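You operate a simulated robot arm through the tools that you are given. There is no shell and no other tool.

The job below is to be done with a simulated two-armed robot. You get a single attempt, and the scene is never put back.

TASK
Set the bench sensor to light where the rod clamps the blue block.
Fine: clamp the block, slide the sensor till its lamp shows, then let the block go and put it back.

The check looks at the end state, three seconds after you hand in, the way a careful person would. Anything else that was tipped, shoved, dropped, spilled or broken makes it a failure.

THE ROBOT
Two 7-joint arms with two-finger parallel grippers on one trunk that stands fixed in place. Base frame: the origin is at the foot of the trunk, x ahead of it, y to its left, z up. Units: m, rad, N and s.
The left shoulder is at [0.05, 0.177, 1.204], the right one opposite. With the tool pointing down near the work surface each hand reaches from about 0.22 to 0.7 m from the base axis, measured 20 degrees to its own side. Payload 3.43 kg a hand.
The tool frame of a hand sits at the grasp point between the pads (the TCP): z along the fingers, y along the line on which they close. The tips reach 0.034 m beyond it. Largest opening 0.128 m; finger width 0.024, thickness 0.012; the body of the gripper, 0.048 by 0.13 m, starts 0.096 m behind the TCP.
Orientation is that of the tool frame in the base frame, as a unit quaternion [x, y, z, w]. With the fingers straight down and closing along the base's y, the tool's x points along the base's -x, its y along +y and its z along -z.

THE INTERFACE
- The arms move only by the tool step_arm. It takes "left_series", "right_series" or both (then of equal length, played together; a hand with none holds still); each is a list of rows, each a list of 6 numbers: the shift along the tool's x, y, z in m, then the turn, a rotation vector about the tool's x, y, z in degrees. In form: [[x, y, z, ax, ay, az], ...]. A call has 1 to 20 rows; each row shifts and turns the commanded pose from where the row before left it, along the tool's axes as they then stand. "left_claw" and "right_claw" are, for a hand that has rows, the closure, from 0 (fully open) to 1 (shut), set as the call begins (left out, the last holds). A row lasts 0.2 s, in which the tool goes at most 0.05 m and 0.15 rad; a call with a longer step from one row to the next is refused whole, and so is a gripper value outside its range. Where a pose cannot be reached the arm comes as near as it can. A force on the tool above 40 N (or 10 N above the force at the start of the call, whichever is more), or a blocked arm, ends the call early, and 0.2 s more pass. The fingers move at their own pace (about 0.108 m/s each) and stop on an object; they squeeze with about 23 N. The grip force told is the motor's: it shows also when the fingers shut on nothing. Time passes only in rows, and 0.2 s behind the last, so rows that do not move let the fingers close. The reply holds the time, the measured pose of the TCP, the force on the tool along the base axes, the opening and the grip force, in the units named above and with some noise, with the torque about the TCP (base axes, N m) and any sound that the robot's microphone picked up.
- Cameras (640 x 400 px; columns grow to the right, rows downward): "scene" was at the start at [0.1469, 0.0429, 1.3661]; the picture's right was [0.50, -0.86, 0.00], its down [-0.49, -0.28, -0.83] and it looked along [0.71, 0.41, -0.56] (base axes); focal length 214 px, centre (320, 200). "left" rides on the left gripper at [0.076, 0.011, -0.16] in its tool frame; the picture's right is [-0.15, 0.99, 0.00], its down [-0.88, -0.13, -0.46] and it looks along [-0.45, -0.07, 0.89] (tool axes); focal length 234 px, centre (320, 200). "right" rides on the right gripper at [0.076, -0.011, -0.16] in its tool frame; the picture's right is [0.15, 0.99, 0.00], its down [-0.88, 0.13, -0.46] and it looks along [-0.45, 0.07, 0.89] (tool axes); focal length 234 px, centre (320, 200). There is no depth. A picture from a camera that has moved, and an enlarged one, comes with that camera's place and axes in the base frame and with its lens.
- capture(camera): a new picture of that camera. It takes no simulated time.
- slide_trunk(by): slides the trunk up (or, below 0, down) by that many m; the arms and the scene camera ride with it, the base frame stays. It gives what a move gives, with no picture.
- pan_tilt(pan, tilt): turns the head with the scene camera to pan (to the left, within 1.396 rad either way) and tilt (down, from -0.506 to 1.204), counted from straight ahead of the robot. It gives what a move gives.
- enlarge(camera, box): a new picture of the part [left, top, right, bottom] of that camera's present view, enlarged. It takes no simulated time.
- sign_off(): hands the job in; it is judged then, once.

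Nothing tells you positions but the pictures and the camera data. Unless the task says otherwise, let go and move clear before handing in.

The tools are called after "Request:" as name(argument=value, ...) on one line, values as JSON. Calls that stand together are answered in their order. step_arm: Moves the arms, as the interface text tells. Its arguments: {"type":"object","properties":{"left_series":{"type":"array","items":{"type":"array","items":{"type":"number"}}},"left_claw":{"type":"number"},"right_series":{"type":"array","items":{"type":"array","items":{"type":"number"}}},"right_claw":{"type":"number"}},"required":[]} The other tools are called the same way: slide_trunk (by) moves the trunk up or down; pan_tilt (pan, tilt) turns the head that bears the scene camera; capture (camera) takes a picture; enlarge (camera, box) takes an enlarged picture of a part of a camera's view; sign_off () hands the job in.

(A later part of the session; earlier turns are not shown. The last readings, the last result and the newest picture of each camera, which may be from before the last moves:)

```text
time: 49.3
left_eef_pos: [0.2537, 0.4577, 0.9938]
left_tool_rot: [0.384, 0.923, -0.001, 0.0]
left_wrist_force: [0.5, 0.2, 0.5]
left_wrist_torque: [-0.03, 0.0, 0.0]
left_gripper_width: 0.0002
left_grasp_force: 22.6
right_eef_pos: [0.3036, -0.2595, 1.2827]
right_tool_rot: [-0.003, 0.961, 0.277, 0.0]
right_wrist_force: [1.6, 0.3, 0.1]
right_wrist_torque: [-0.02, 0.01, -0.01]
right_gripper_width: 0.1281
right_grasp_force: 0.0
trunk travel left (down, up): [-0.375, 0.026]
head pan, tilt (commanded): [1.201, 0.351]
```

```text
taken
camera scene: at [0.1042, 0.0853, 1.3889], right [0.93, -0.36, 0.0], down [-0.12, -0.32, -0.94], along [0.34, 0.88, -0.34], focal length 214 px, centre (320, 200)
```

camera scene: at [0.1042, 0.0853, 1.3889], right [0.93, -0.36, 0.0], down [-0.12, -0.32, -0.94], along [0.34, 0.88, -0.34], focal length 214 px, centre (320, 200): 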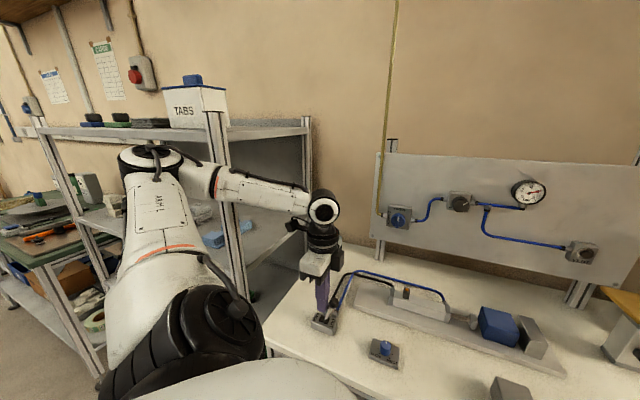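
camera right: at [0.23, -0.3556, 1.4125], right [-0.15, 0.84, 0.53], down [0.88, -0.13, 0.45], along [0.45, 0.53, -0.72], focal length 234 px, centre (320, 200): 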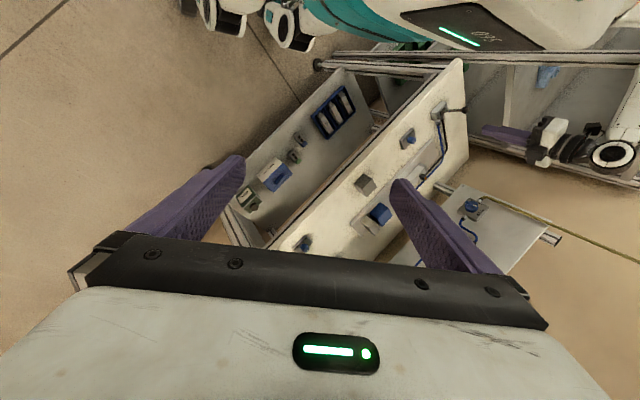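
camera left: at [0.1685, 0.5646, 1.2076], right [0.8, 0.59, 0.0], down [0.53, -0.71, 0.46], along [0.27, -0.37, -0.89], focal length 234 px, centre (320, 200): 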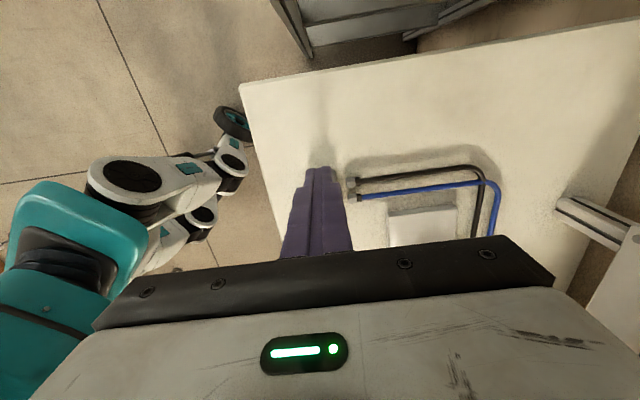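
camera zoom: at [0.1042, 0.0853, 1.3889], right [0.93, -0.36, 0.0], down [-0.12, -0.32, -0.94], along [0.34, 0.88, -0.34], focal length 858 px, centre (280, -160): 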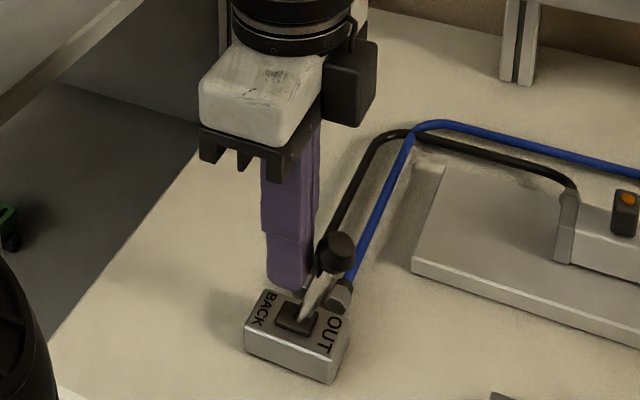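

The lever has gone over to OUT. I'll look at the cylinder.

Request:
enlarge(camera="scene", box=[380, 270, 560, 370])

Request:
step_arm(left_series=[[0, 0, 0, 0, 0, 0], [0, 0, 0, 0, 0, 0], [0, 0, 0, 0, 0, 0], [0, 0, 0, 0, 0, 0], [0, 0, 0, 0, 0, 0]])

Request:
enlarge(camera="scene", box=[380, 270, 560, 370])

```text
3.56 times, centred on (470, 320) of scene
camera zoom: at [0.1042, 0.0853, 1.3889], right [0.93, -0.36, 0.0], down [-0.12, -0.32, -0.94], along [0.34, 0.88, -0.34], focal length 763 px, centre (-213, -227)
```

zoom: 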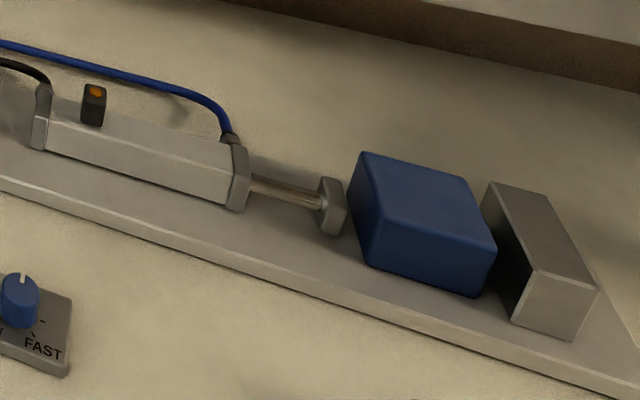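

```text
time: 50.5
left_eef_pos: [0.2536, 0.4581, 0.9938]
left_tool_rot: [0.384, 0.923, -0.001, 0.0]
left_wrist_force: [0.4, -0.9, 0.6]
left_wrist_torque: [0.04, 0.02, -0.01]
left_gripper_width: 0.0
left_grasp_force: 22.7
right_eef_pos: [0.3043, -0.2588, 1.2834]
right_tool_rot: [-0.002, 0.961, 0.277, -0.001]
right_wrist_force: [-0.5, 0.5, 0.2]
right_wrist_torque: [0.01, -0.01, 0.02]
right_gripper_width: 0.1279
right_grasp_force: 0.1
trunk travel left (down, up): [-0.375, 0.026]
head pan, tilt (commanded): [1.201, 0.351]
```

```text
3.56 times, centred on (470, 320) of scene
camera zoom: at [0.1042, 0.0853, 1.3889], right [0.93, -0.36, 0.0], down [-0.12, -0.32, -0.94], along [0.34, 0.88, -0.34], focal length 763 px, centre (-213, -227)
```

zoom: 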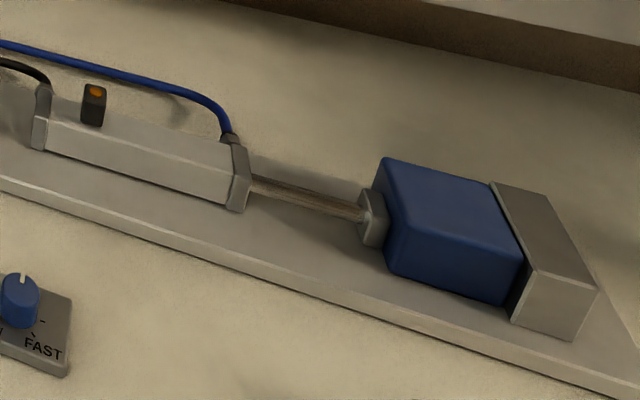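

The rod has pushed the block home, so it's clamped between pad and stop, and the lamp is still dull. By my estimate the sensor has to slide about 4 cm toward the rod. I'll lift off the lever and turn the head back for a good view of the sensor.

Request:
step_arm(left_series=[[0.004, 0, -0.02, 0, 0, 0], [0, 0, -0.04, 0, 0, 0], [0, 0, -0.04, 0, 0, 0]])

Request:
pan_tilt(pan=0.75, tilt=0.6)

Request:
capture(camera="scene")

Request:
enlarge(camera="scene", box=[280, 170, 400, 250])

```text
time: 51.3
left_eef_pos: [0.2516, 0.4606, 1.0939]
left_tool_rot: [0.384, 0.923, 0.0, 0.001]
left_wrist_force: [0.5, -1.0, -0.2]
left_wrist_torque: [0.03, -0.02, -0.02]
left_gripper_width: 0.0
left_grasp_force: 23.0
right_eef_pos: [0.3034, -0.2605, 1.283]
right_tool_rot: [-0.003, 0.961, 0.277, -0.001]
right_wrist_force: [-0.1, -0.4, -0.4]
right_wrist_torque: [0.02, -0.03, 0.01]
right_gripper_width: 0.1282
right_grasp_force: 0.1
trunk travel left (down, up): [-0.375, 0.026]
head pan, tilt (commanded): [1.201, 0.351]
```

```text
time: 52.2
left_eef_pos: [0.2511, 0.4609, 1.0954]
left_tool_rot: [0.383, 0.924, -0.001, 0.0]
left_wrist_force: [-0.8, -1.3, -0.2]
left_wrist_torque: [-0.03, 0.01, -0.02]
left_gripper_width: 0.0
left_grasp_force: 23.2
right_eef_pos: [0.3039, -0.2599, 1.2835]
right_tool_rot: [-0.002, 0.961, 0.278, -0.001]
right_wrist_force: [-0.3, -0.6, 0.5]
right_wrist_torque: [0.01, 0.02, -0.01]
right_gripper_width: 0.1279
right_grasp_force: 0.0
trunk travel left (down, up): [-0.375, 0.026]
head pan, tilt (commanded): [0.75, 0.6]
```

```text
taken
camera scene: at [0.1351, 0.0589, 1.3662], right [0.68, -0.73, 0.0], down [-0.41, -0.39, -0.83], along [0.6, 0.56, -0.56], focal length 214 px, centre (320, 200)
```

scene: 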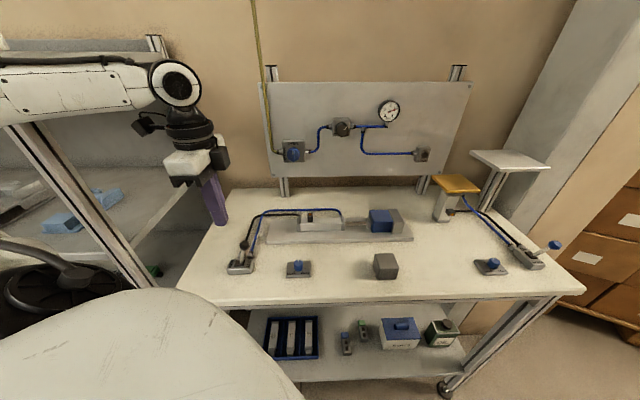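

```text
5.00 times, centred on (340, 210) of scene
camera zoom: at [0.1351, 0.0589, 1.3662], right [0.68, -0.73, 0.0], down [-0.41, -0.39, -0.83], along [0.6, 0.56, -0.56], focal length 1072 px, centre (220, 150)
```

zoom: 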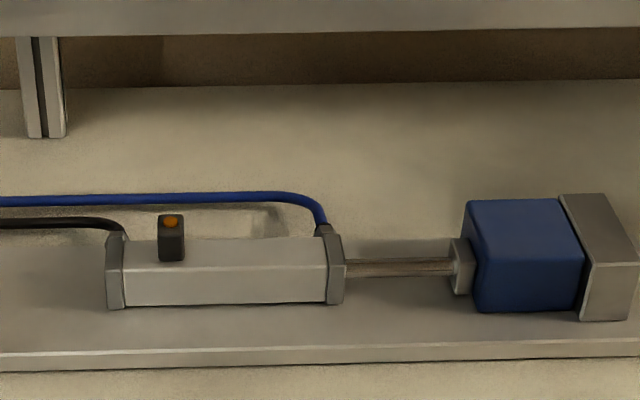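

This view runs square along the cylinder and the lamp is clearly visible, so I'll use it to watch the sensor. Now I'll move the closed fingers above the cylinder, just behind the sensor on the rear-cap side.

Request:
step_arm(left_series=[[-0.0313, 0.0271, 0.003, 0, 0, 0], [-0.0313, 0.0271, 0.003, 0, 0, 0], [-0.0313, 0.0271, 0.003, 0, 0, 0], [-0.0313, 0.0271, 0.003, 0, 0, 0], [-0.0293, 0.0271, 0.003, 0, 0, 0]])

Request:
capture(camera="scene")

Request:
enlarge(camera="scene", box=[280, 170, 400, 250])

Request:
capture(camera="left")

```text
time: 53.4
left_eef_pos: [0.4602, 0.4445, 1.0778]
left_tool_rot: [0.384, 0.923, -0.002, 0.001]
left_wrist_force: [1.0, -0.2, 0.7]
left_wrist_torque: [0.07, 0.02, -0.05]
left_gripper_width: 0.0
left_grasp_force: 23.5
right_eef_pos: [0.306, -0.2589, 1.2823]
right_tool_rot: [-0.001, 0.961, 0.277, -0.002]
right_wrist_force: [-1.0, -0.2, -0.9]
right_wrist_torque: [0.02, 0.04, 0.03]
right_gripper_width: 0.1277
right_grasp_force: 0.1
trunk travel left (down, up): [-0.375, 0.026]
head pan, tilt (commanded): [0.75, 0.6]
```

```text
taken
camera scene: at [0.136, 0.0585, 1.366], right [0.68, -0.73, 0.0], down [-0.41, -0.39, -0.82], along [0.6, 0.56, -0.57], focal length 214 px, centre (320, 200)
```

scene: 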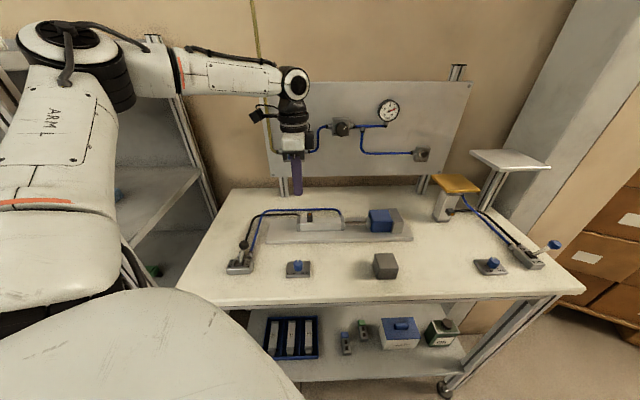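

```text
5.00 times, centred on (340, 210) of scene
camera zoom: at [0.136, 0.0585, 1.366], right [0.68, -0.73, 0.0], down [-0.41, -0.39, -0.82], along [0.6, 0.56, -0.57], focal length 1072 px, centre (220, 150)
```

zoom: 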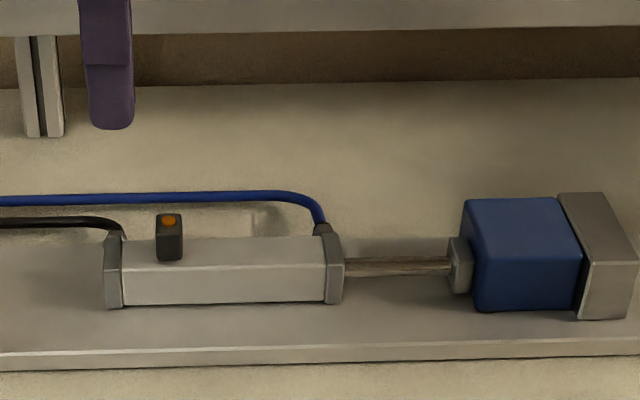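

```text
taken
camera left: at [0.4143, 0.5054, 1.2385], right [0.8, 0.59, 0.0], down [0.53, -0.72, 0.46], along [0.27, -0.37, -0.89], focal length 234 px, centre (320, 200)
```

left: 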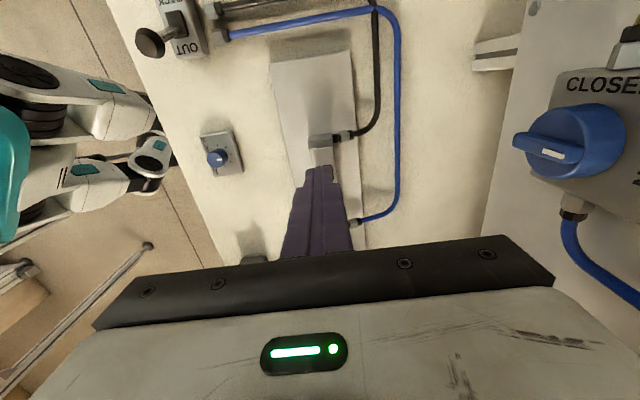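

The fingers hang above the rear of the cylinder. The cylinder top is at z ≈ 0.949 and the sensor top at ≈ 0.972. I'll lower so the tips overlap the sensor's side without touching the cylinder.

Request:
step_arm(left_series=[[0, 0, 0.03, 0, 0, 0], [0.003, 0, 0.03, 0, 0, 0], [0, 0, 0.015, 0, 0, 0]])

Request:
enlarge(camera="scene", box=[280, 170, 400, 250])

```text
time: 54.2
left_eef_pos: [0.4546, 0.4472, 1.0045]
left_tool_rot: [0.383, 0.924, -0.001, 0.0]
left_wrist_force: [0.6, -0.7, 0.7]
left_wrist_torque: [0.0, -0.04, 0.0]
left_gripper_width: 0.0
left_grasp_force: 23.0
right_eef_pos: [0.3045, -0.2587, 1.2837]
right_tool_rot: [-0.002, 0.961, 0.277, -0.001]
right_wrist_force: [-0.7, 0.9, 0.2]
right_wrist_torque: [-0.01, -0.03, 0.01]
right_gripper_width: 0.1281
right_grasp_force: 0.1
trunk travel left (down, up): [-0.375, 0.026]
head pan, tilt (commanded): [0.75, 0.6]
```

```text
5.00 times, centred on (340, 210) of scene
camera zoom: at [0.1353, 0.0589, 1.3661], right [0.68, -0.73, 0.0], down [-0.41, -0.39, -0.82], along [0.6, 0.56, -0.57], focal length 1072 px, centre (220, 150)
```

zoom: 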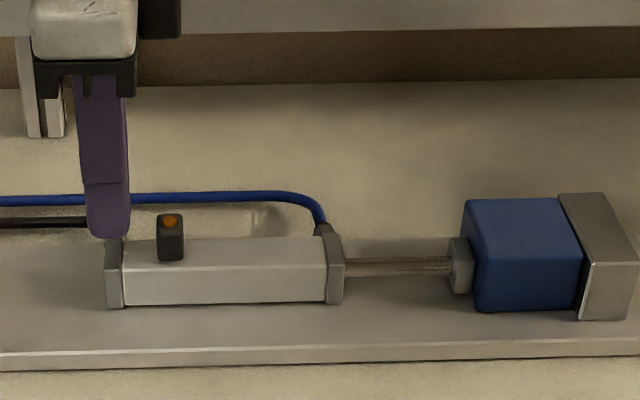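

Request:
step_arm(left_series=[[-0.007, 0.001, 0, 0, 0, 0], [0, 0, 0.01, 0, 0, 0], [0, 0, 0, 0, 0, 0]])

Request:
enlarge(camera="scene", box=[295, 190, 365, 240])

```text
time: 55.0
left_eef_pos: [0.4603, 0.4447, 0.9949]
left_tool_rot: [0.383, 0.924, -0.001, 0.0]
left_wrist_force: [-0.2, 0.3, -0.5]
left_wrist_torque: [-0.01, 0.0, -0.01]
left_gripper_width: 0.0
left_grasp_force: 23.6
right_eef_pos: [0.3039, -0.2598, 1.283]
right_tool_rot: [-0.002, 0.961, 0.277, 0.0]
right_wrist_force: [-0.7, 0.2, -0.7]
right_wrist_torque: [0.04, 0.01, 0.0]
right_gripper_width: 0.128
right_grasp_force: 0.0
trunk travel left (down, up): [-0.375, 0.026]
head pan, tilt (commanded): [0.75, 0.6]
```

```text
8.00 times, centred on (330, 215) of scene
camera zoom: at [0.1351, 0.0587, 1.3661], right [0.68, -0.73, 0.0], down [-0.41, -0.39, -0.83], along [0.6, 0.56, -0.56], focal length 1716 px, centre (240, 80)
```

zoom: 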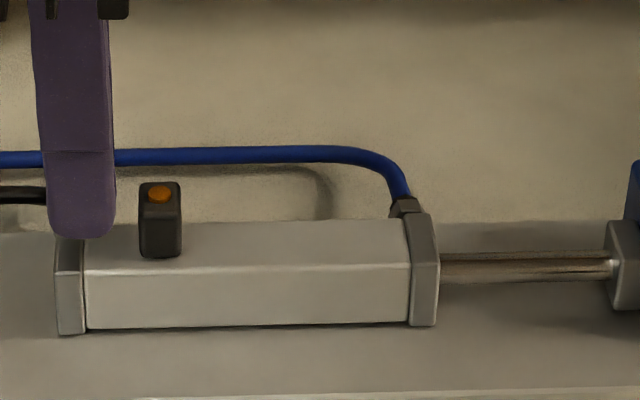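

The tip is beside the sensor with about an 8 mm gap. I'll start pushing toward the rod end and watch the lamp.

Request:
step_arm(left_series=[[-0.01, 0, 0, 0, 0, 0], [-0.008, 0, 0, 0, 0, 0]])

Request:
enlarge(camera="scene", box=[295, 190, 365, 240])

```text
time: 55.6
left_eef_pos: [0.4718, 0.4313, 0.9944]
left_tool_rot: [0.384, 0.923, -0.001, 0.0]
left_wrist_force: [-0.7, -0.2, 0.3]
left_wrist_torque: [0.05, 0.04, -0.01]
left_gripper_width: 0.0
left_grasp_force: 22.7
right_eef_pos: [0.3033, -0.2583, 1.2823]
right_tool_rot: [-0.003, 0.961, 0.277, -0.001]
right_wrist_force: [0.1, -0.4, 0.7]
right_wrist_torque: [0.01, 0.01, 0.03]
right_gripper_width: 0.1281
right_grasp_force: 0.0
trunk travel left (down, up): [-0.375, 0.026]
head pan, tilt (commanded): [0.75, 0.6]
```

```text
8.00 times, centred on (330, 215) of scene
camera zoom: at [0.1351, 0.0589, 1.3661], right [0.68, -0.73, 0.0], down [-0.41, -0.39, -0.83], along [0.6, 0.56, -0.56], focal length 1716 px, centre (240, 80)
```

zoom: 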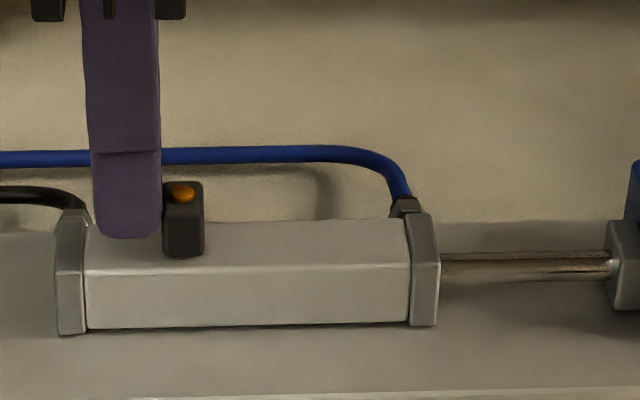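

The sensor slides easily. I'll continue in small steps, checking the lamp each time.

Request:
step_arm(left_series=[[-0.004, 0, 0, 0, 0, 0], [-0.004, 0, 0, 0, 0, 0]])

Request:
enlarge(camera="scene", box=[295, 190, 365, 240])

Request:
step_arm(left_series=[[-0.005, 0, 0, 0, 0, 0]])

Request:
enlarge(camera="scene", box=[295, 190, 365, 240])

```text
time: 56.2
left_eef_pos: [0.478, 0.4251, 0.9944]
left_tool_rot: [0.383, 0.924, -0.001, 0.0]
left_wrist_force: [-0.2, 0.7, -0.2]
left_wrist_torque: [0.01, 0.01, -0.02]
left_gripper_width: 0.0
left_grasp_force: 22.5
right_eef_pos: [0.3046, -0.2596, 1.2823]
right_tool_rot: [-0.003, 0.961, 0.277, -0.001]
right_wrist_force: [1.0, 0.2, 0.6]
right_wrist_torque: [-0.01, 0.01, 0.01]
right_gripper_width: 0.1282
right_grasp_force: 0.0
trunk travel left (down, up): [-0.375, 0.026]
head pan, tilt (commanded): [0.75, 0.6]
```

```text
8.00 times, centred on (330, 215) of scene
camera zoom: at [0.1351, 0.0589, 1.3661], right [0.68, -0.73, 0.0], down [-0.41, -0.39, -0.83], along [0.6, 0.56, -0.56], focal length 1716 px, centre (240, 80)
```

zoom: 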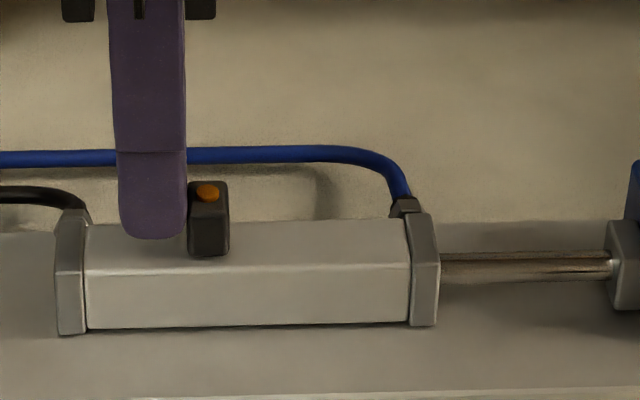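

```text
time: 56.6
left_eef_pos: [0.4834, 0.4208, 0.9952]
left_tool_rot: [0.383, 0.924, -0.001, 0.001]
left_wrist_force: [-1.1, -0.2, 0.6]
left_wrist_torque: [0.0, 0.02, -0.01]
left_gripper_width: 0.0001
left_grasp_force: 23.3
right_eef_pos: [0.3046, -0.2604, 1.2826]
right_tool_rot: [-0.002, 0.961, 0.277, 0.0]
right_wrist_force: [-0.1, 0.4, 0.8]
right_wrist_torque: [0.01, -0.05, 0.0]
right_gripper_width: 0.1278
right_grasp_force: 0.1
trunk travel left (down, up): [-0.375, 0.026]
head pan, tilt (commanded): [0.75, 0.6]
```

```text
8.00 times, centred on (330, 215) of scene
camera zoom: at [0.1352, 0.0587, 1.3661], right [0.68, -0.73, 0.0], down [-0.41, -0.39, -0.83], along [0.6, 0.56, -0.56], focal length 1716 px, centre (240, 80)
```

zoom: 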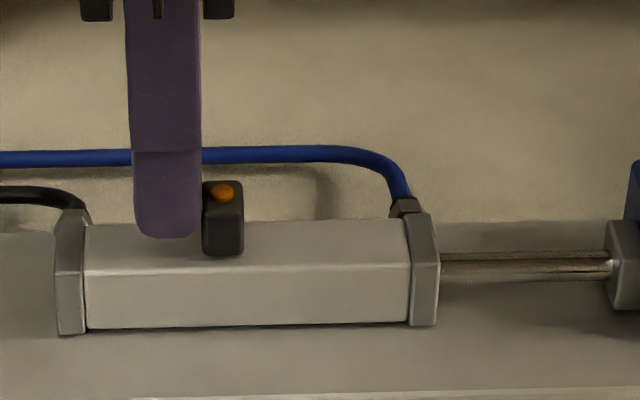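

Request:
step_arm(left_series=[[-0.004, 0, 0, 0, 0, 0]])

Request:
enlarge(camera="scene", box=[295, 190, 365, 240])

Request:
step_arm(left_series=[[-0.003, 0, 0, 0, 0, 0]])

Request:
enlarge(camera="scene", box=[295, 190, 365, 240])

```text
time: 57.0
left_eef_pos: [0.4845, 0.419, 0.9938]
left_tool_rot: [0.384, 0.923, -0.001, 0.0]
left_wrist_force: [-1.2, -0.6, 0.3]
left_wrist_torque: [0.04, 0.03, -0.01]
left_gripper_width: 0.0
left_grasp_force: 22.9
right_eef_pos: [0.3037, -0.2593, 1.2825]
right_tool_rot: [-0.002, 0.961, 0.277, -0.002]
right_wrist_force: [0.1, 0.5, 0.1]
right_wrist_torque: [0.02, -0.04, -0.01]
right_gripper_width: 0.128
right_grasp_force: 0.1
trunk travel left (down, up): [-0.375, 0.026]
head pan, tilt (commanded): [0.75, 0.6]
```

```text
8.00 times, centred on (330, 215) of scene
camera zoom: at [0.1351, 0.0587, 1.3661], right [0.68, -0.73, 0.0], down [-0.41, -0.39, -0.83], along [0.6, 0.56, -0.56], focal length 1716 px, centre (240, 80)
```

zoom: 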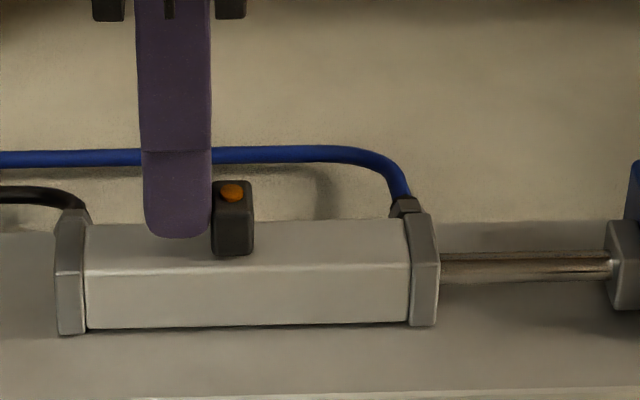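

```text
time: 57.4
left_eef_pos: [0.4869, 0.417, 0.9929]
left_tool_rot: [0.384, 0.923, -0.001, 0.0]
left_wrist_force: [-0.2, 0.2, 0.3]
left_wrist_torque: [-0.02, 0.0, 0.03]
left_gripper_width: 0.0
left_grasp_force: 22.7
right_eef_pos: [0.303, -0.2594, 1.2841]
right_tool_rot: [-0.003, 0.961, 0.277, 0.0]
right_wrist_force: [-0.4, 0.4, -0.4]
right_wrist_torque: [0.01, 0.0, 0.01]
right_gripper_width: 0.1281
right_grasp_force: 0.1
trunk travel left (down, up): [-0.375, 0.026]
head pan, tilt (commanded): [0.75, 0.6]
```

```text
8.00 times, centred on (330, 215) of scene
camera zoom: at [0.1352, 0.0588, 1.3661], right [0.68, -0.73, 0.0], down [-0.41, -0.39, -0.83], along [0.6, 0.56, -0.56], focal length 1716 px, centre (240, 80)
```

zoom: 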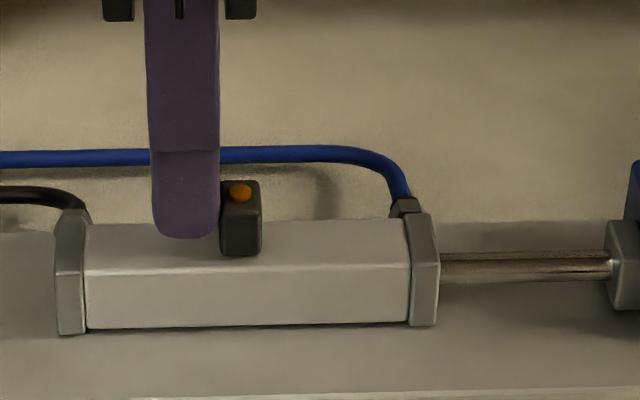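

Request:
step_arm(left_series=[[-0.003, 0, 0, 0, 0, 0]])

Request:
enlarge(camera="scene", box=[295, 190, 365, 240])

Request:
step_arm(left_series=[[-0.003, 0, 0, 0, 0, 0]])

Request:
enlarge(camera="scene", box=[295, 190, 365, 240])

```text
time: 57.8
left_eef_pos: [0.4901, 0.4142, 0.9933]
left_tool_rot: [0.383, 0.924, -0.001, 0.001]
left_wrist_force: [-0.6, 0.3, -0.2]
left_wrist_torque: [0.03, 0.0, 0.0]
left_gripper_width: 0.0
left_grasp_force: 23.1
right_eef_pos: [0.3031, -0.2593, 1.283]
right_tool_rot: [-0.002, 0.961, 0.277, 0.0]
right_wrist_force: [0.4, 1.1, -0.6]
right_wrist_torque: [0.02, 0.01, 0.03]
right_gripper_width: 0.1279
right_grasp_force: 0.1
trunk travel left (down, up): [-0.375, 0.026]
head pan, tilt (commanded): [0.75, 0.6]
```

```text
8.00 times, centred on (330, 215) of scene
camera zoom: at [0.1352, 0.0588, 1.3661], right [0.68, -0.73, 0.0], down [-0.41, -0.39, -0.83], along [0.6, 0.56, -0.56], focal length 1716 px, centre (240, 80)
```

zoom: 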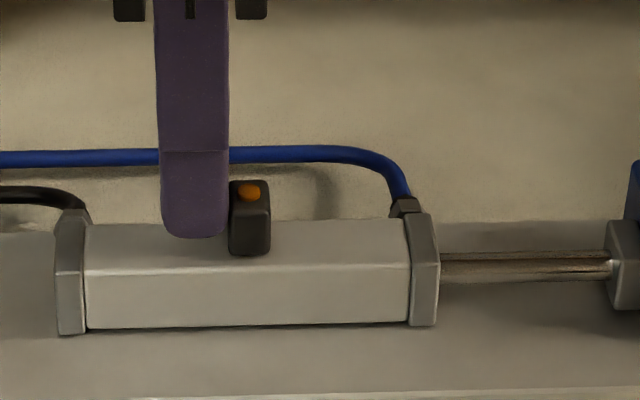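

```text
time: 58.2
left_eef_pos: [0.4919, 0.4128, 0.9927]
left_tool_rot: [0.384, 0.923, -0.001, 0.0]
left_wrist_force: [-0.6, 0.8, -0.6]
left_wrist_torque: [0.02, 0.06, -0.02]
left_gripper_width: 0.0002
left_grasp_force: 22.7
right_eef_pos: [0.3035, -0.2598, 1.2835]
right_tool_rot: [-0.003, 0.961, 0.278, -0.001]
right_wrist_force: [-0.8, 1.1, 0.3]
right_wrist_torque: [0.0, 0.02, -0.01]
right_gripper_width: 0.1281
right_grasp_force: 0.0
trunk travel left (down, up): [-0.375, 0.026]
head pan, tilt (commanded): [0.75, 0.6]
```

```text
8.00 times, centred on (330, 215) of scene
camera zoom: at [0.1352, 0.0588, 1.3661], right [0.68, -0.73, 0.0], down [-0.41, -0.39, -0.83], along [0.6, 0.56, -0.56], focal length 1716 px, centre (240, 80)
```

zoom: 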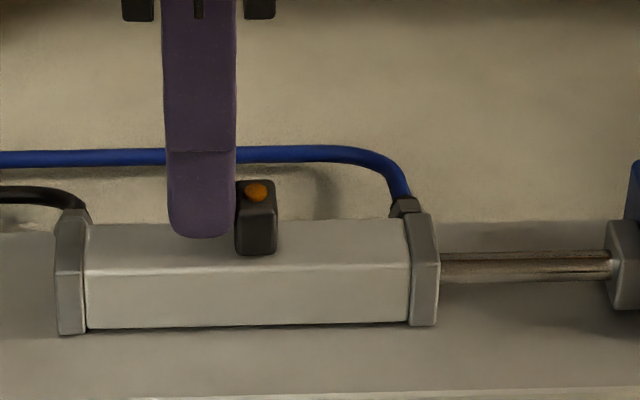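

Request:
step_arm(left_series=[[-0.003, 0, 0, 0, 0, 0]])

Request:
enlarge(camera="scene", box=[295, 190, 365, 240])

Request:
step_arm(left_series=[[-0.003, 0, 0, 0, 0, 0]])

Request:
enlarge(camera="scene", box=[295, 190, 365, 240])

```text
time: 58.6
left_eef_pos: [0.4934, 0.4101, 0.9936]
left_tool_rot: [0.384, 0.923, -0.001, 0.0]
left_wrist_force: [-1.2, -0.9, -0.4]
left_wrist_torque: [0.0, 0.05, -0.03]
left_gripper_width: 0.0002
left_grasp_force: 23.5
right_eef_pos: [0.3036, -0.2592, 1.2836]
right_tool_rot: [-0.002, 0.961, 0.277, -0.001]
right_wrist_force: [0.3, 0.7, 0.4]
right_wrist_torque: [0.01, -0.04, 0.03]
right_gripper_width: 0.1282
right_grasp_force: 0.0
trunk travel left (down, up): [-0.375, 0.026]
head pan, tilt (commanded): [0.75, 0.6]
```

```text
8.00 times, centred on (330, 215) of scene
camera zoom: at [0.1352, 0.0588, 1.3661], right [0.68, -0.73, 0.0], down [-0.41, -0.39, -0.83], along [0.6, 0.56, -0.56], focal length 1716 px, centre (240, 80)
```

zoom: 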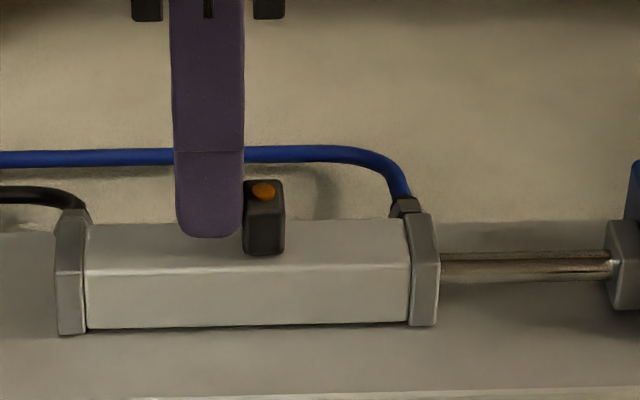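

```text
time: 59.0
left_eef_pos: [0.4953, 0.4085, 0.9935]
left_tool_rot: [0.384, 0.923, -0.001, 0.001]
left_wrist_force: [-1.3, 0.5, -0.5]
left_wrist_torque: [0.11, 0.06, 0.04]
left_gripper_width: 0.0002
left_grasp_force: 22.7
right_eef_pos: [0.3037, -0.2594, 1.2835]
right_tool_rot: [-0.002, 0.961, 0.277, 0.0]
right_wrist_force: [-0.8, 0.0, -0.4]
right_wrist_torque: [-0.02, -0.02, -0.02]
right_gripper_width: 0.128
right_grasp_force: 0.1
trunk travel left (down, up): [-0.375, 0.026]
head pan, tilt (commanded): [0.75, 0.6]
```

```text
8.00 times, centred on (330, 215) of scene
camera zoom: at [0.1352, 0.0588, 1.3661], right [0.68, -0.73, 0.0], down [-0.41, -0.39, -0.83], along [0.6, 0.56, -0.56], focal length 1716 px, centre (240, 80)
```

zoom: 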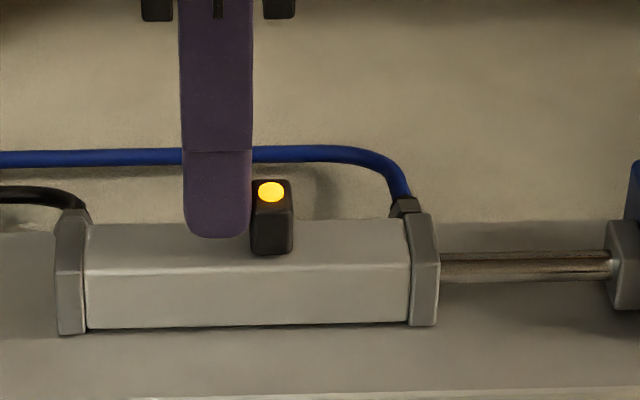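

The lamp is lit. I'm just past the near edge of its window, so I'll push on in tiny steps to sit safely inside it.

Request:
step_arm(left_series=[[-0.001, 0, 0, 0, 0, 0]])

Request:
enlarge(camera="scene", box=[295, 190, 365, 240])

Request:
step_arm(left_series=[[-0.001, 0, 0, 0, 0, 0]])

Request:
enlarge(camera="scene", box=[295, 190, 365, 240])

```text
time: 59.4
left_eef_pos: [0.4959, 0.408, 0.9936]
left_tool_rot: [0.383, 0.924, -0.002, 0.001]
left_wrist_force: [-0.4, 0.5, 0.2]
left_wrist_torque: [0.01, 0.01, -0.02]
left_gripper_width: 0.0001
left_grasp_force: 23.0
right_eef_pos: [0.304, -0.2595, 1.2823]
right_tool_rot: [-0.002, 0.961, 0.278, -0.001]
right_wrist_force: [-0.1, 0.0, 0.5]
right_wrist_torque: [-0.02, 0.03, -0.02]
right_gripper_width: 0.128
right_grasp_force: 0.1
trunk travel left (down, up): [-0.375, 0.026]
head pan, tilt (commanded): [0.75, 0.6]
```

```text
8.00 times, centred on (330, 215) of scene
camera zoom: at [0.1351, 0.0588, 1.3661], right [0.68, -0.73, 0.0], down [-0.41, -0.39, -0.83], along [0.6, 0.56, -0.56], focal length 1716 px, centre (240, 80)
```

zoom: 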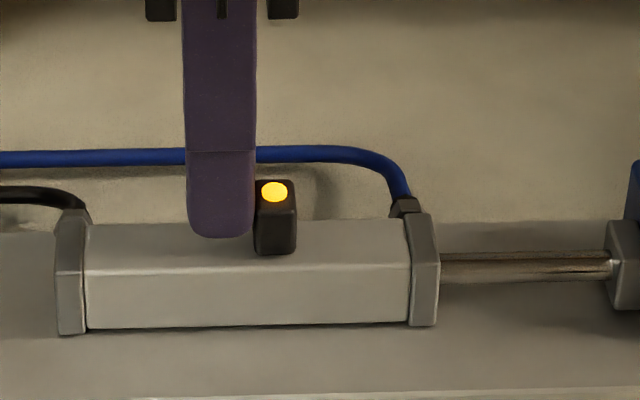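

```text
time: 59.8
left_eef_pos: [0.4967, 0.4073, 0.9917]
left_tool_rot: [0.384, 0.924, -0.001, 0.0]
left_wrist_force: [0.2, 0.1, -1.0]
left_wrist_torque: [0.01, 0.03, 0.01]
left_gripper_width: 0.0
left_grasp_force: 23.1
right_eef_pos: [0.3042, -0.2592, 1.2837]
right_tool_rot: [-0.003, 0.961, 0.277, 0.0]
right_wrist_force: [-0.3, -0.2, 0.5]
right_wrist_torque: [0.01, 0.01, 0.0]
right_gripper_width: 0.128
right_grasp_force: 0.1
trunk travel left (down, up): [-0.375, 0.026]
head pan, tilt (commanded): [0.75, 0.6]
```

```text
8.00 times, centred on (330, 215) of scene
camera zoom: at [0.1351, 0.0588, 1.3661], right [0.68, -0.73, 0.0], down [-0.41, -0.39, -0.83], along [0.6, 0.56, -0.56], focal length 1716 px, centre (240, 80)
```

zoom: 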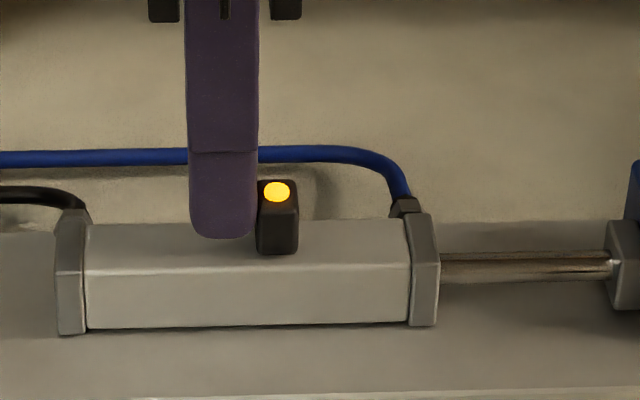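

The lamp stays lit after another 2 mm, so the sensor sits well inside its window. I'll back the fingers off the sensor, rise, and confirm the lamp stays on.

Request:
step_arm(left_series=[[0.006, 0, 0, 0, 0, 0], [0.008, 0, 0, 0, 0, 0], [0, 0, -0.03, 0, 0, 0], [0, 0, -0.04, 0, 0, 0], [0, 0, -0.04, 0, 0, 0]])

Request:
enlarge(camera="scene", box=[280, 180, 420, 250])

Request:
capture(camera="scene")

```text
time: 61.0
left_eef_pos: [0.485, 0.4164, 1.1042]
left_tool_rot: [0.384, 0.923, 0.0, 0.001]
left_wrist_force: [-0.7, 0.0, 0.2]
left_wrist_torque: [0.0, -0.01, 0.0]
left_gripper_width: 0.0002
left_grasp_force: 22.8
right_eef_pos: [0.3036, -0.2604, 1.283]
right_tool_rot: [-0.002, 0.961, 0.277, -0.001]
right_wrist_force: [0.8, -0.1, 0.0]
right_wrist_torque: [0.01, -0.02, 0.0]
right_gripper_width: 0.128
right_grasp_force: 0.0
trunk travel left (down, up): [-0.375, 0.026]
head pan, tilt (commanded): [0.75, 0.6]
```

```text
4.57 times, centred on (350, 215) of scene
camera zoom: at [0.1348, 0.0584, 1.3662], right [0.68, -0.73, 0.0], down [-0.41, -0.39, -0.83], along [0.6, 0.56, -0.56], focal length 980 px, centre (183, 131)
```

zoom: 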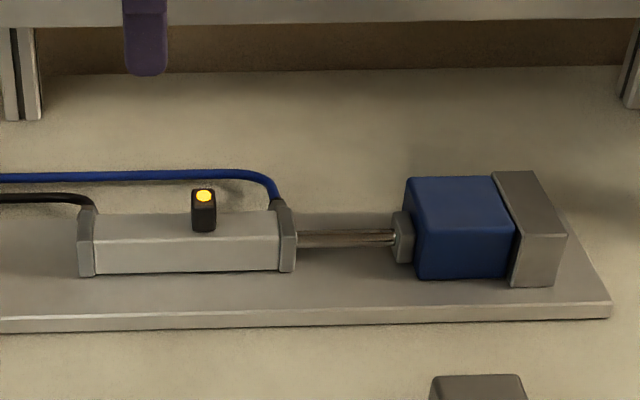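

```text
taken
camera scene: at [0.1348, 0.0584, 1.3662], right [0.68, -0.73, 0.0], down [-0.41, -0.39, -0.83], along [0.6, 0.56, -0.56], focal length 214 px, centre (320, 200)
```

scene: 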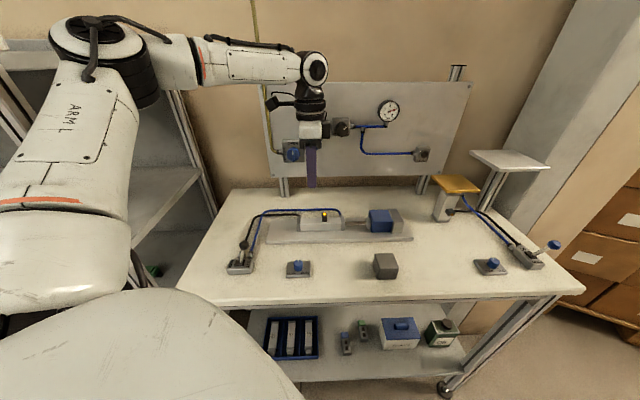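

The lamp is on with the block clamped and nothing touching the sensor. Next I'll go to the lever's OUT side to return it to BACK.

Request:
step_arm(left_series=[[0.0285, -0.033, 0, 0, 0, 0], [0.0285, -0.033, 0, 0, 0, 0], [0.0285, -0.033, 0, 0, 0, 0], [0.0285, -0.033, 0, 0, 0, 0]])

Request:
enlarge(camera="scene", box=[210, 170, 310, 290])

Request:
enlarge(camera="left", box=[240, 40, 400, 200])

```text
time: 62.0
left_eef_pos: [0.3101, 0.4016, 1.103]
left_tool_rot: [0.383, 0.924, 0.001, -0.001]
left_wrist_force: [1.0, -0.6, -0.1]
left_wrist_torque: [0.01, -0.04, -0.03]
left_gripper_width: 0.0
left_grasp_force: 23.3
right_eef_pos: [0.3038, -0.2615, 1.2828]
right_tool_rot: [-0.003, 0.96, 0.279, -0.002]
right_wrist_force: [-0.1, -1.1, 0.5]
right_wrist_torque: [-0.01, 0.0, 0.0]
right_gripper_width: 0.1281
right_grasp_force: 0.0
trunk travel left (down, up): [-0.375, 0.026]
head pan, tilt (commanded): [0.75, 0.6]
```

```text
3.33 times, centred on (260, 230) of scene
camera zoom: at [0.135, 0.0559, 1.3664], right [0.68, -0.73, 0.0], down [-0.41, -0.38, -0.83], along [0.6, 0.56, -0.56], focal length 715 px, centre (520, 100)
```

zoom: 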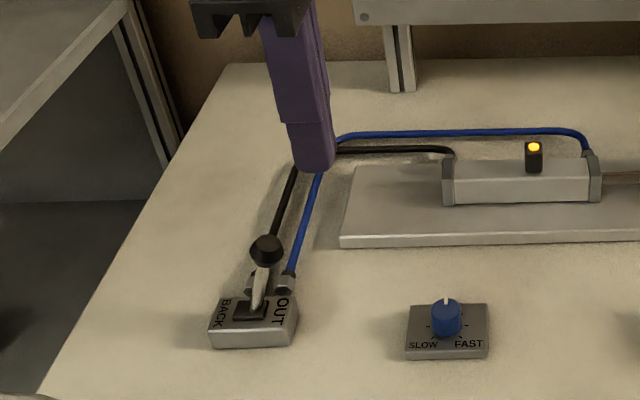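

```text
2.50 times, centred on (320, 120) of left
camera zoom: at [0.2639, 0.4625, 1.2639], right [0.8, 0.59, 0.0], down [0.53, -0.72, 0.45], along [0.27, -0.37, -0.89], focal length 585 px, centre (320, 400)
```

zoom: 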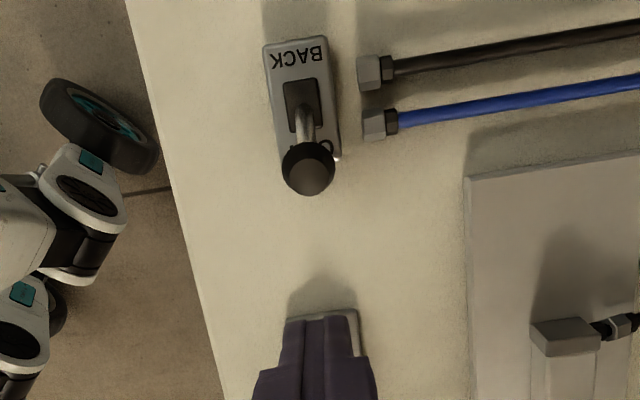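

The knob on the OUT side is at u ≈ −0.115, and the fingers are clear of it at u ≈ −0.065. I'll lower and push back toward BACK.

Request:
step_arm(left_series=[[0, 0.001, 0.037, 0, 0, 0], [0, 0.001, 0.037, 0, 0, 0], [0, 0, 0.035, 0, 0, 0]])

Request:
enlarge(camera="scene", box=[210, 170, 310, 290])

```text
time: 62.8
left_eef_pos: [0.3131, 0.4059, 0.9945]
left_tool_rot: [0.383, 0.924, 0.0, 0.001]
left_wrist_force: [-0.1, 0.1, 0.6]
left_wrist_torque: [0.04, 0.01, 0.04]
left_gripper_width: 0.0
left_grasp_force: 22.8
right_eef_pos: [0.3042, -0.26, 1.2821]
right_tool_rot: [-0.002, 0.961, 0.278, -0.001]
right_wrist_force: [-0.3, 0.0, 0.0]
right_wrist_torque: [-0.01, -0.02, -0.01]
right_gripper_width: 0.1278
right_grasp_force: 0.0
trunk travel left (down, up): [-0.375, 0.026]
head pan, tilt (commanded): [0.75, 0.6]
```

```text
3.33 times, centred on (260, 230) of scene
camera zoom: at [0.135, 0.0586, 1.3661], right [0.68, -0.73, 0.0], down [-0.41, -0.39, -0.83], along [0.6, 0.56, -0.56], focal length 715 px, centre (520, 100)
```

zoom: 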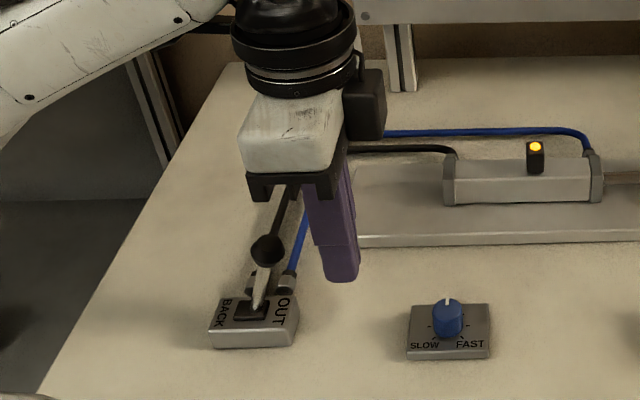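

Request:
step_arm(left_series=[[0.012, -0.002, 0, 0, 0, 0], [0.012, -0.001, 0, 0, 0, 0], [0.012, 0, 0, 0, 0, 0], [0.012, 0, 0, 0, 0, 0]])

Request:
enlarge(camera="scene", box=[210, 170, 310, 290])

```text
time: 63.8
left_eef_pos: [0.2782, 0.4378, 0.9938]
left_tool_rot: [0.384, 0.923, -0.001, -0.001]
left_wrist_force: [0.5, -0.9, -0.6]
left_wrist_torque: [0.04, 0.0, 0.02]
left_gripper_width: 0.0
left_grasp_force: 23.5
right_eef_pos: [0.3029, -0.2583, 1.2833]
right_tool_rot: [-0.003, 0.961, 0.277, 0.0]
right_wrist_force: [0.2, -0.3, 0.7]
right_wrist_torque: [-0.01, -0.02, 0.01]
right_gripper_width: 0.1279
right_grasp_force: 0.1
trunk travel left (down, up): [-0.375, 0.026]
head pan, tilt (commanded): [0.75, 0.6]
```

```text
3.33 times, centred on (260, 230) of scene
camera zoom: at [0.135, 0.0588, 1.3661], right [0.68, -0.73, 0.0], down [-0.41, -0.39, -0.83], along [0.6, 0.56, -0.56], focal length 715 px, centre (520, 100)
```

zoom: 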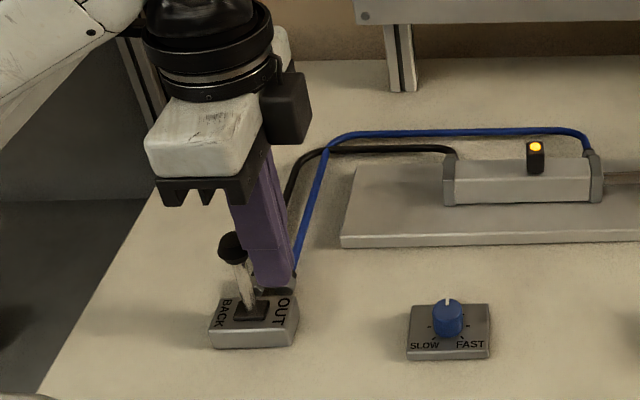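

Request:
step_arm(left_series=[[0.012, 0, 0, 0, 0, 0], [0.012, 0, 0, 0, 0, 0]])

Request:
enlarge(camera="scene", box=[210, 170, 310, 290])

Request:
enlarge(camera="scene", box=[280, 180, 420, 250])

```text
time: 64.4
left_eef_pos: [0.262, 0.4541, 0.994]
left_tool_rot: [0.384, 0.923, -0.001, 0.0]
left_wrist_force: [0.1, 1.3, -0.4]
left_wrist_torque: [0.0, 0.0, 0.0]
left_gripper_width: 0.0001
left_grasp_force: 22.9
right_eef_pos: [0.3035, -0.2601, 1.2829]
right_tool_rot: [-0.002, 0.961, 0.278, -0.001]
right_wrist_force: [0.5, -0.7, -1.0]
right_wrist_torque: [-0.01, 0.01, 0.02]
right_gripper_width: 0.128
right_grasp_force: 0.0
trunk travel left (down, up): [-0.375, 0.026]
head pan, tilt (commanded): [0.75, 0.6]
```

```text
3.33 times, centred on (260, 230) of scene
camera zoom: at [0.135, 0.0588, 1.3661], right [0.68, -0.73, 0.0], down [-0.41, -0.39, -0.83], along [0.6, 0.56, -0.56], focal length 715 px, centre (520, 100)
```

zoom: 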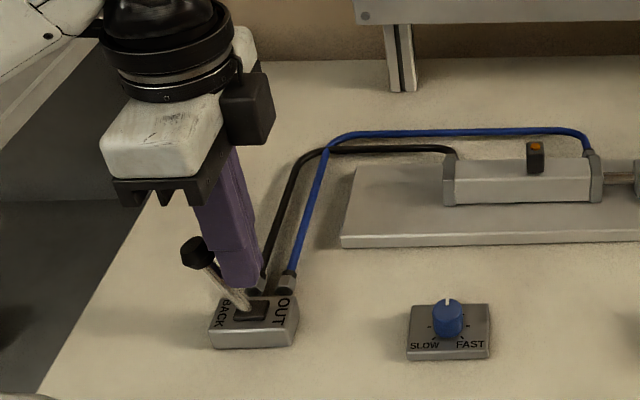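

```text
4.57 times, centred on (350, 215) of scene
camera zoom: at [0.135, 0.0588, 1.3661], right [0.68, -0.73, 0.0], down [-0.41, -0.39, -0.83], along [0.6, 0.56, -0.56], focal length 980 px, centre (183, 131)
```

zoom: 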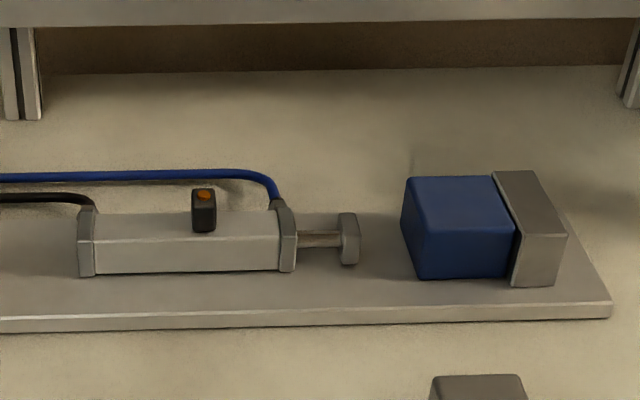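

The lever is on BACK, the rod is retracting, and the lamp has gone dull as expected. I'll lift away and check that the rod is fully back.

Request:
step_arm(left_series=[[-0.008, 0, 0, 0, 0, 0], [0, 0, -0.04, 0, 0, 0], [0, 0, -0.04, 0, 0, 0], [0, 0, -0.03, 0, 0, 0]])

Request:
enlarge(camera="scene", box=[210, 170, 310, 290])

Request:
enlarge(camera="scene", box=[280, 180, 420, 250])

Request:
enlarge(camera="left", box=[240, 40, 400, 200])

```text
time: 65.4
left_eef_pos: [0.272, 0.4448, 1.0893]
left_tool_rot: [0.384, 0.923, -0.002, 0.001]
left_wrist_force: [0.8, 0.7, -1.0]
left_wrist_torque: [-0.04, 0.02, -0.01]
left_gripper_width: 0.0
left_grasp_force: 23.1
left hand out of reach, approached as far as the arm can: row 4
right_eef_pos: [0.304, -0.2593, 1.2834]
right_tool_rot: [-0.002, 0.961, 0.277, 0.0]
right_wrist_force: [0.4, 0.5, 0.1]
right_wrist_torque: [-0.05, 0.02, 0.04]
right_gripper_width: 0.1279
right_grasp_force: 0.1
trunk travel left (down, up): [-0.375, 0.026]
head pan, tilt (commanded): [0.75, 0.6]
```

```text
3.33 times, centred on (260, 230) of scene
camera zoom: at [0.1355, 0.0588, 1.366], right [0.68, -0.73, 0.0], down [-0.41, -0.39, -0.82], along [0.6, 0.56, -0.57], focal length 715 px, centre (520, 100)
```

zoom: 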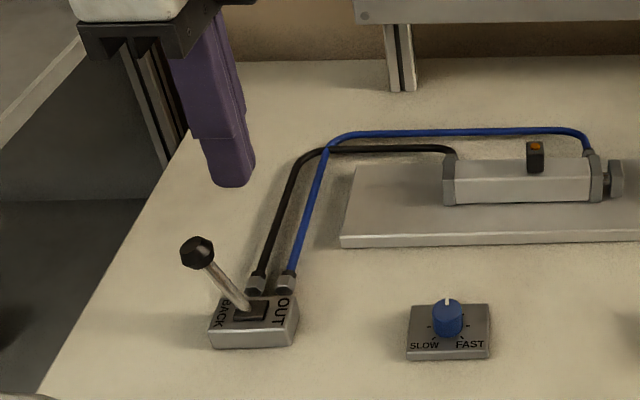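

```text
4.57 times, centred on (350, 215) of scene
camera zoom: at [0.1355, 0.0588, 1.366], right [0.68, -0.73, 0.0], down [-0.41, -0.39, -0.82], along [0.6, 0.56, -0.57], focal length 980 px, centre (183, 131)
```

zoom: 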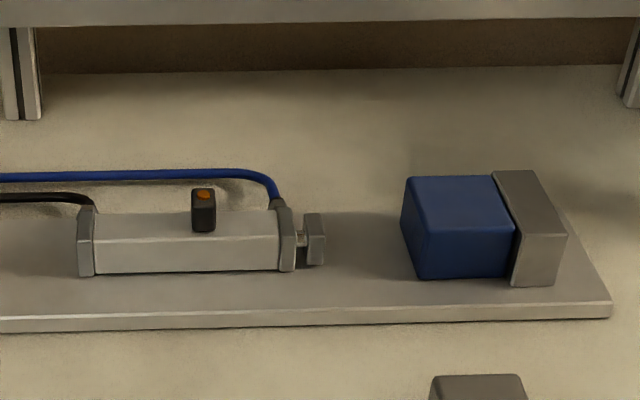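

```text
2.50 times, centred on (320, 120) of left
camera zoom: at [0.2261, 0.5067, 1.2497], right [0.8, 0.59, 0.0], down [0.53, -0.71, 0.46], along [0.27, -0.37, -0.89], focal length 585 px, centre (320, 400)
```

zoom: 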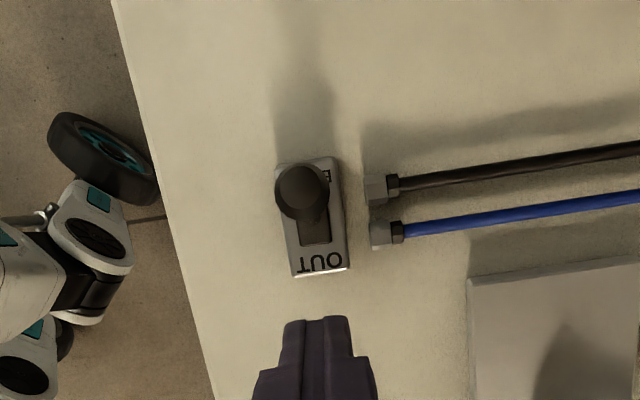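

Everything is as planned: rod fully back, lever at BACK, sensor left in its new place. Now I'll return to the block with the same tilted pose as before to pick it up.

Request:
step_arm(left_series=[[-0.037, 0.0226, -0.003, 0, 0, 0], [-0.037, 0.0226, -0.003, 0, 0, 0], [-0.037, 0.0226, -0.003, 0, 0, 0], [-0.037, 0.0226, -0.003, 0, 0, 0], [-0.037, 0.0226, 0, 0, 0, 0], [-0.037, 0.0226, 0, 0, 0, 0], [0, 0, 0, 0, -8.26, 0], [0, 0, 0, 0, -8.26, 0], [0, 0, 0, 0, -8.26, 0], [0, 0, 0, 0, -8.26, 0], [0, 0, 0, 0, -8.26, 0]])

Request:
capture(camera="scene")

```text
time: 67.8
left_eef_pos: [0.5255, 0.3843, 1.1034]
left_tool_rot: [0.359, 0.864, -0.136, 0.327]
left_wrist_force: [0.9, 0.0, 0.2]
left_wrist_torque: [-0.02, 0.0, 0.03]
left_gripper_width: 0.0001
left_grasp_force: 23.0
right_eef_pos: [0.3038, -0.2597, 1.2836]
right_tool_rot: [-0.003, 0.961, 0.277, -0.001]
right_wrist_force: [-0.6, 1.0, 0.7]
right_wrist_torque: [-0.03, -0.01, -0.01]
right_gripper_width: 0.128
right_grasp_force: 0.0
trunk travel left (down, up): [-0.375, 0.026]
head pan, tilt (commanded): [0.75, 0.6]
```

```text
taken
camera scene: at [0.1349, 0.0594, 1.3662], right [0.68, -0.73, 0.0], down [-0.41, -0.39, -0.82], along [0.6, 0.56, -0.57], focal length 214 px, centre (320, 200)
```

scene: 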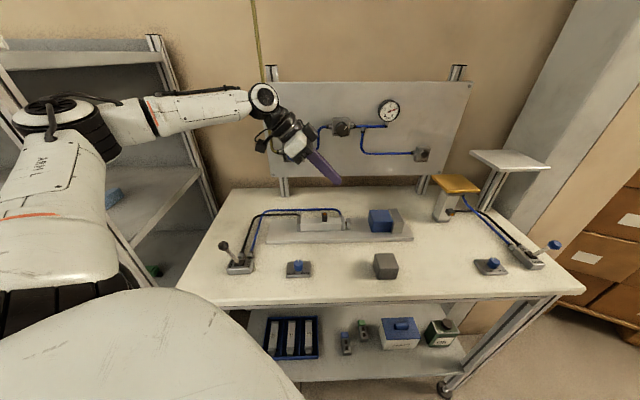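

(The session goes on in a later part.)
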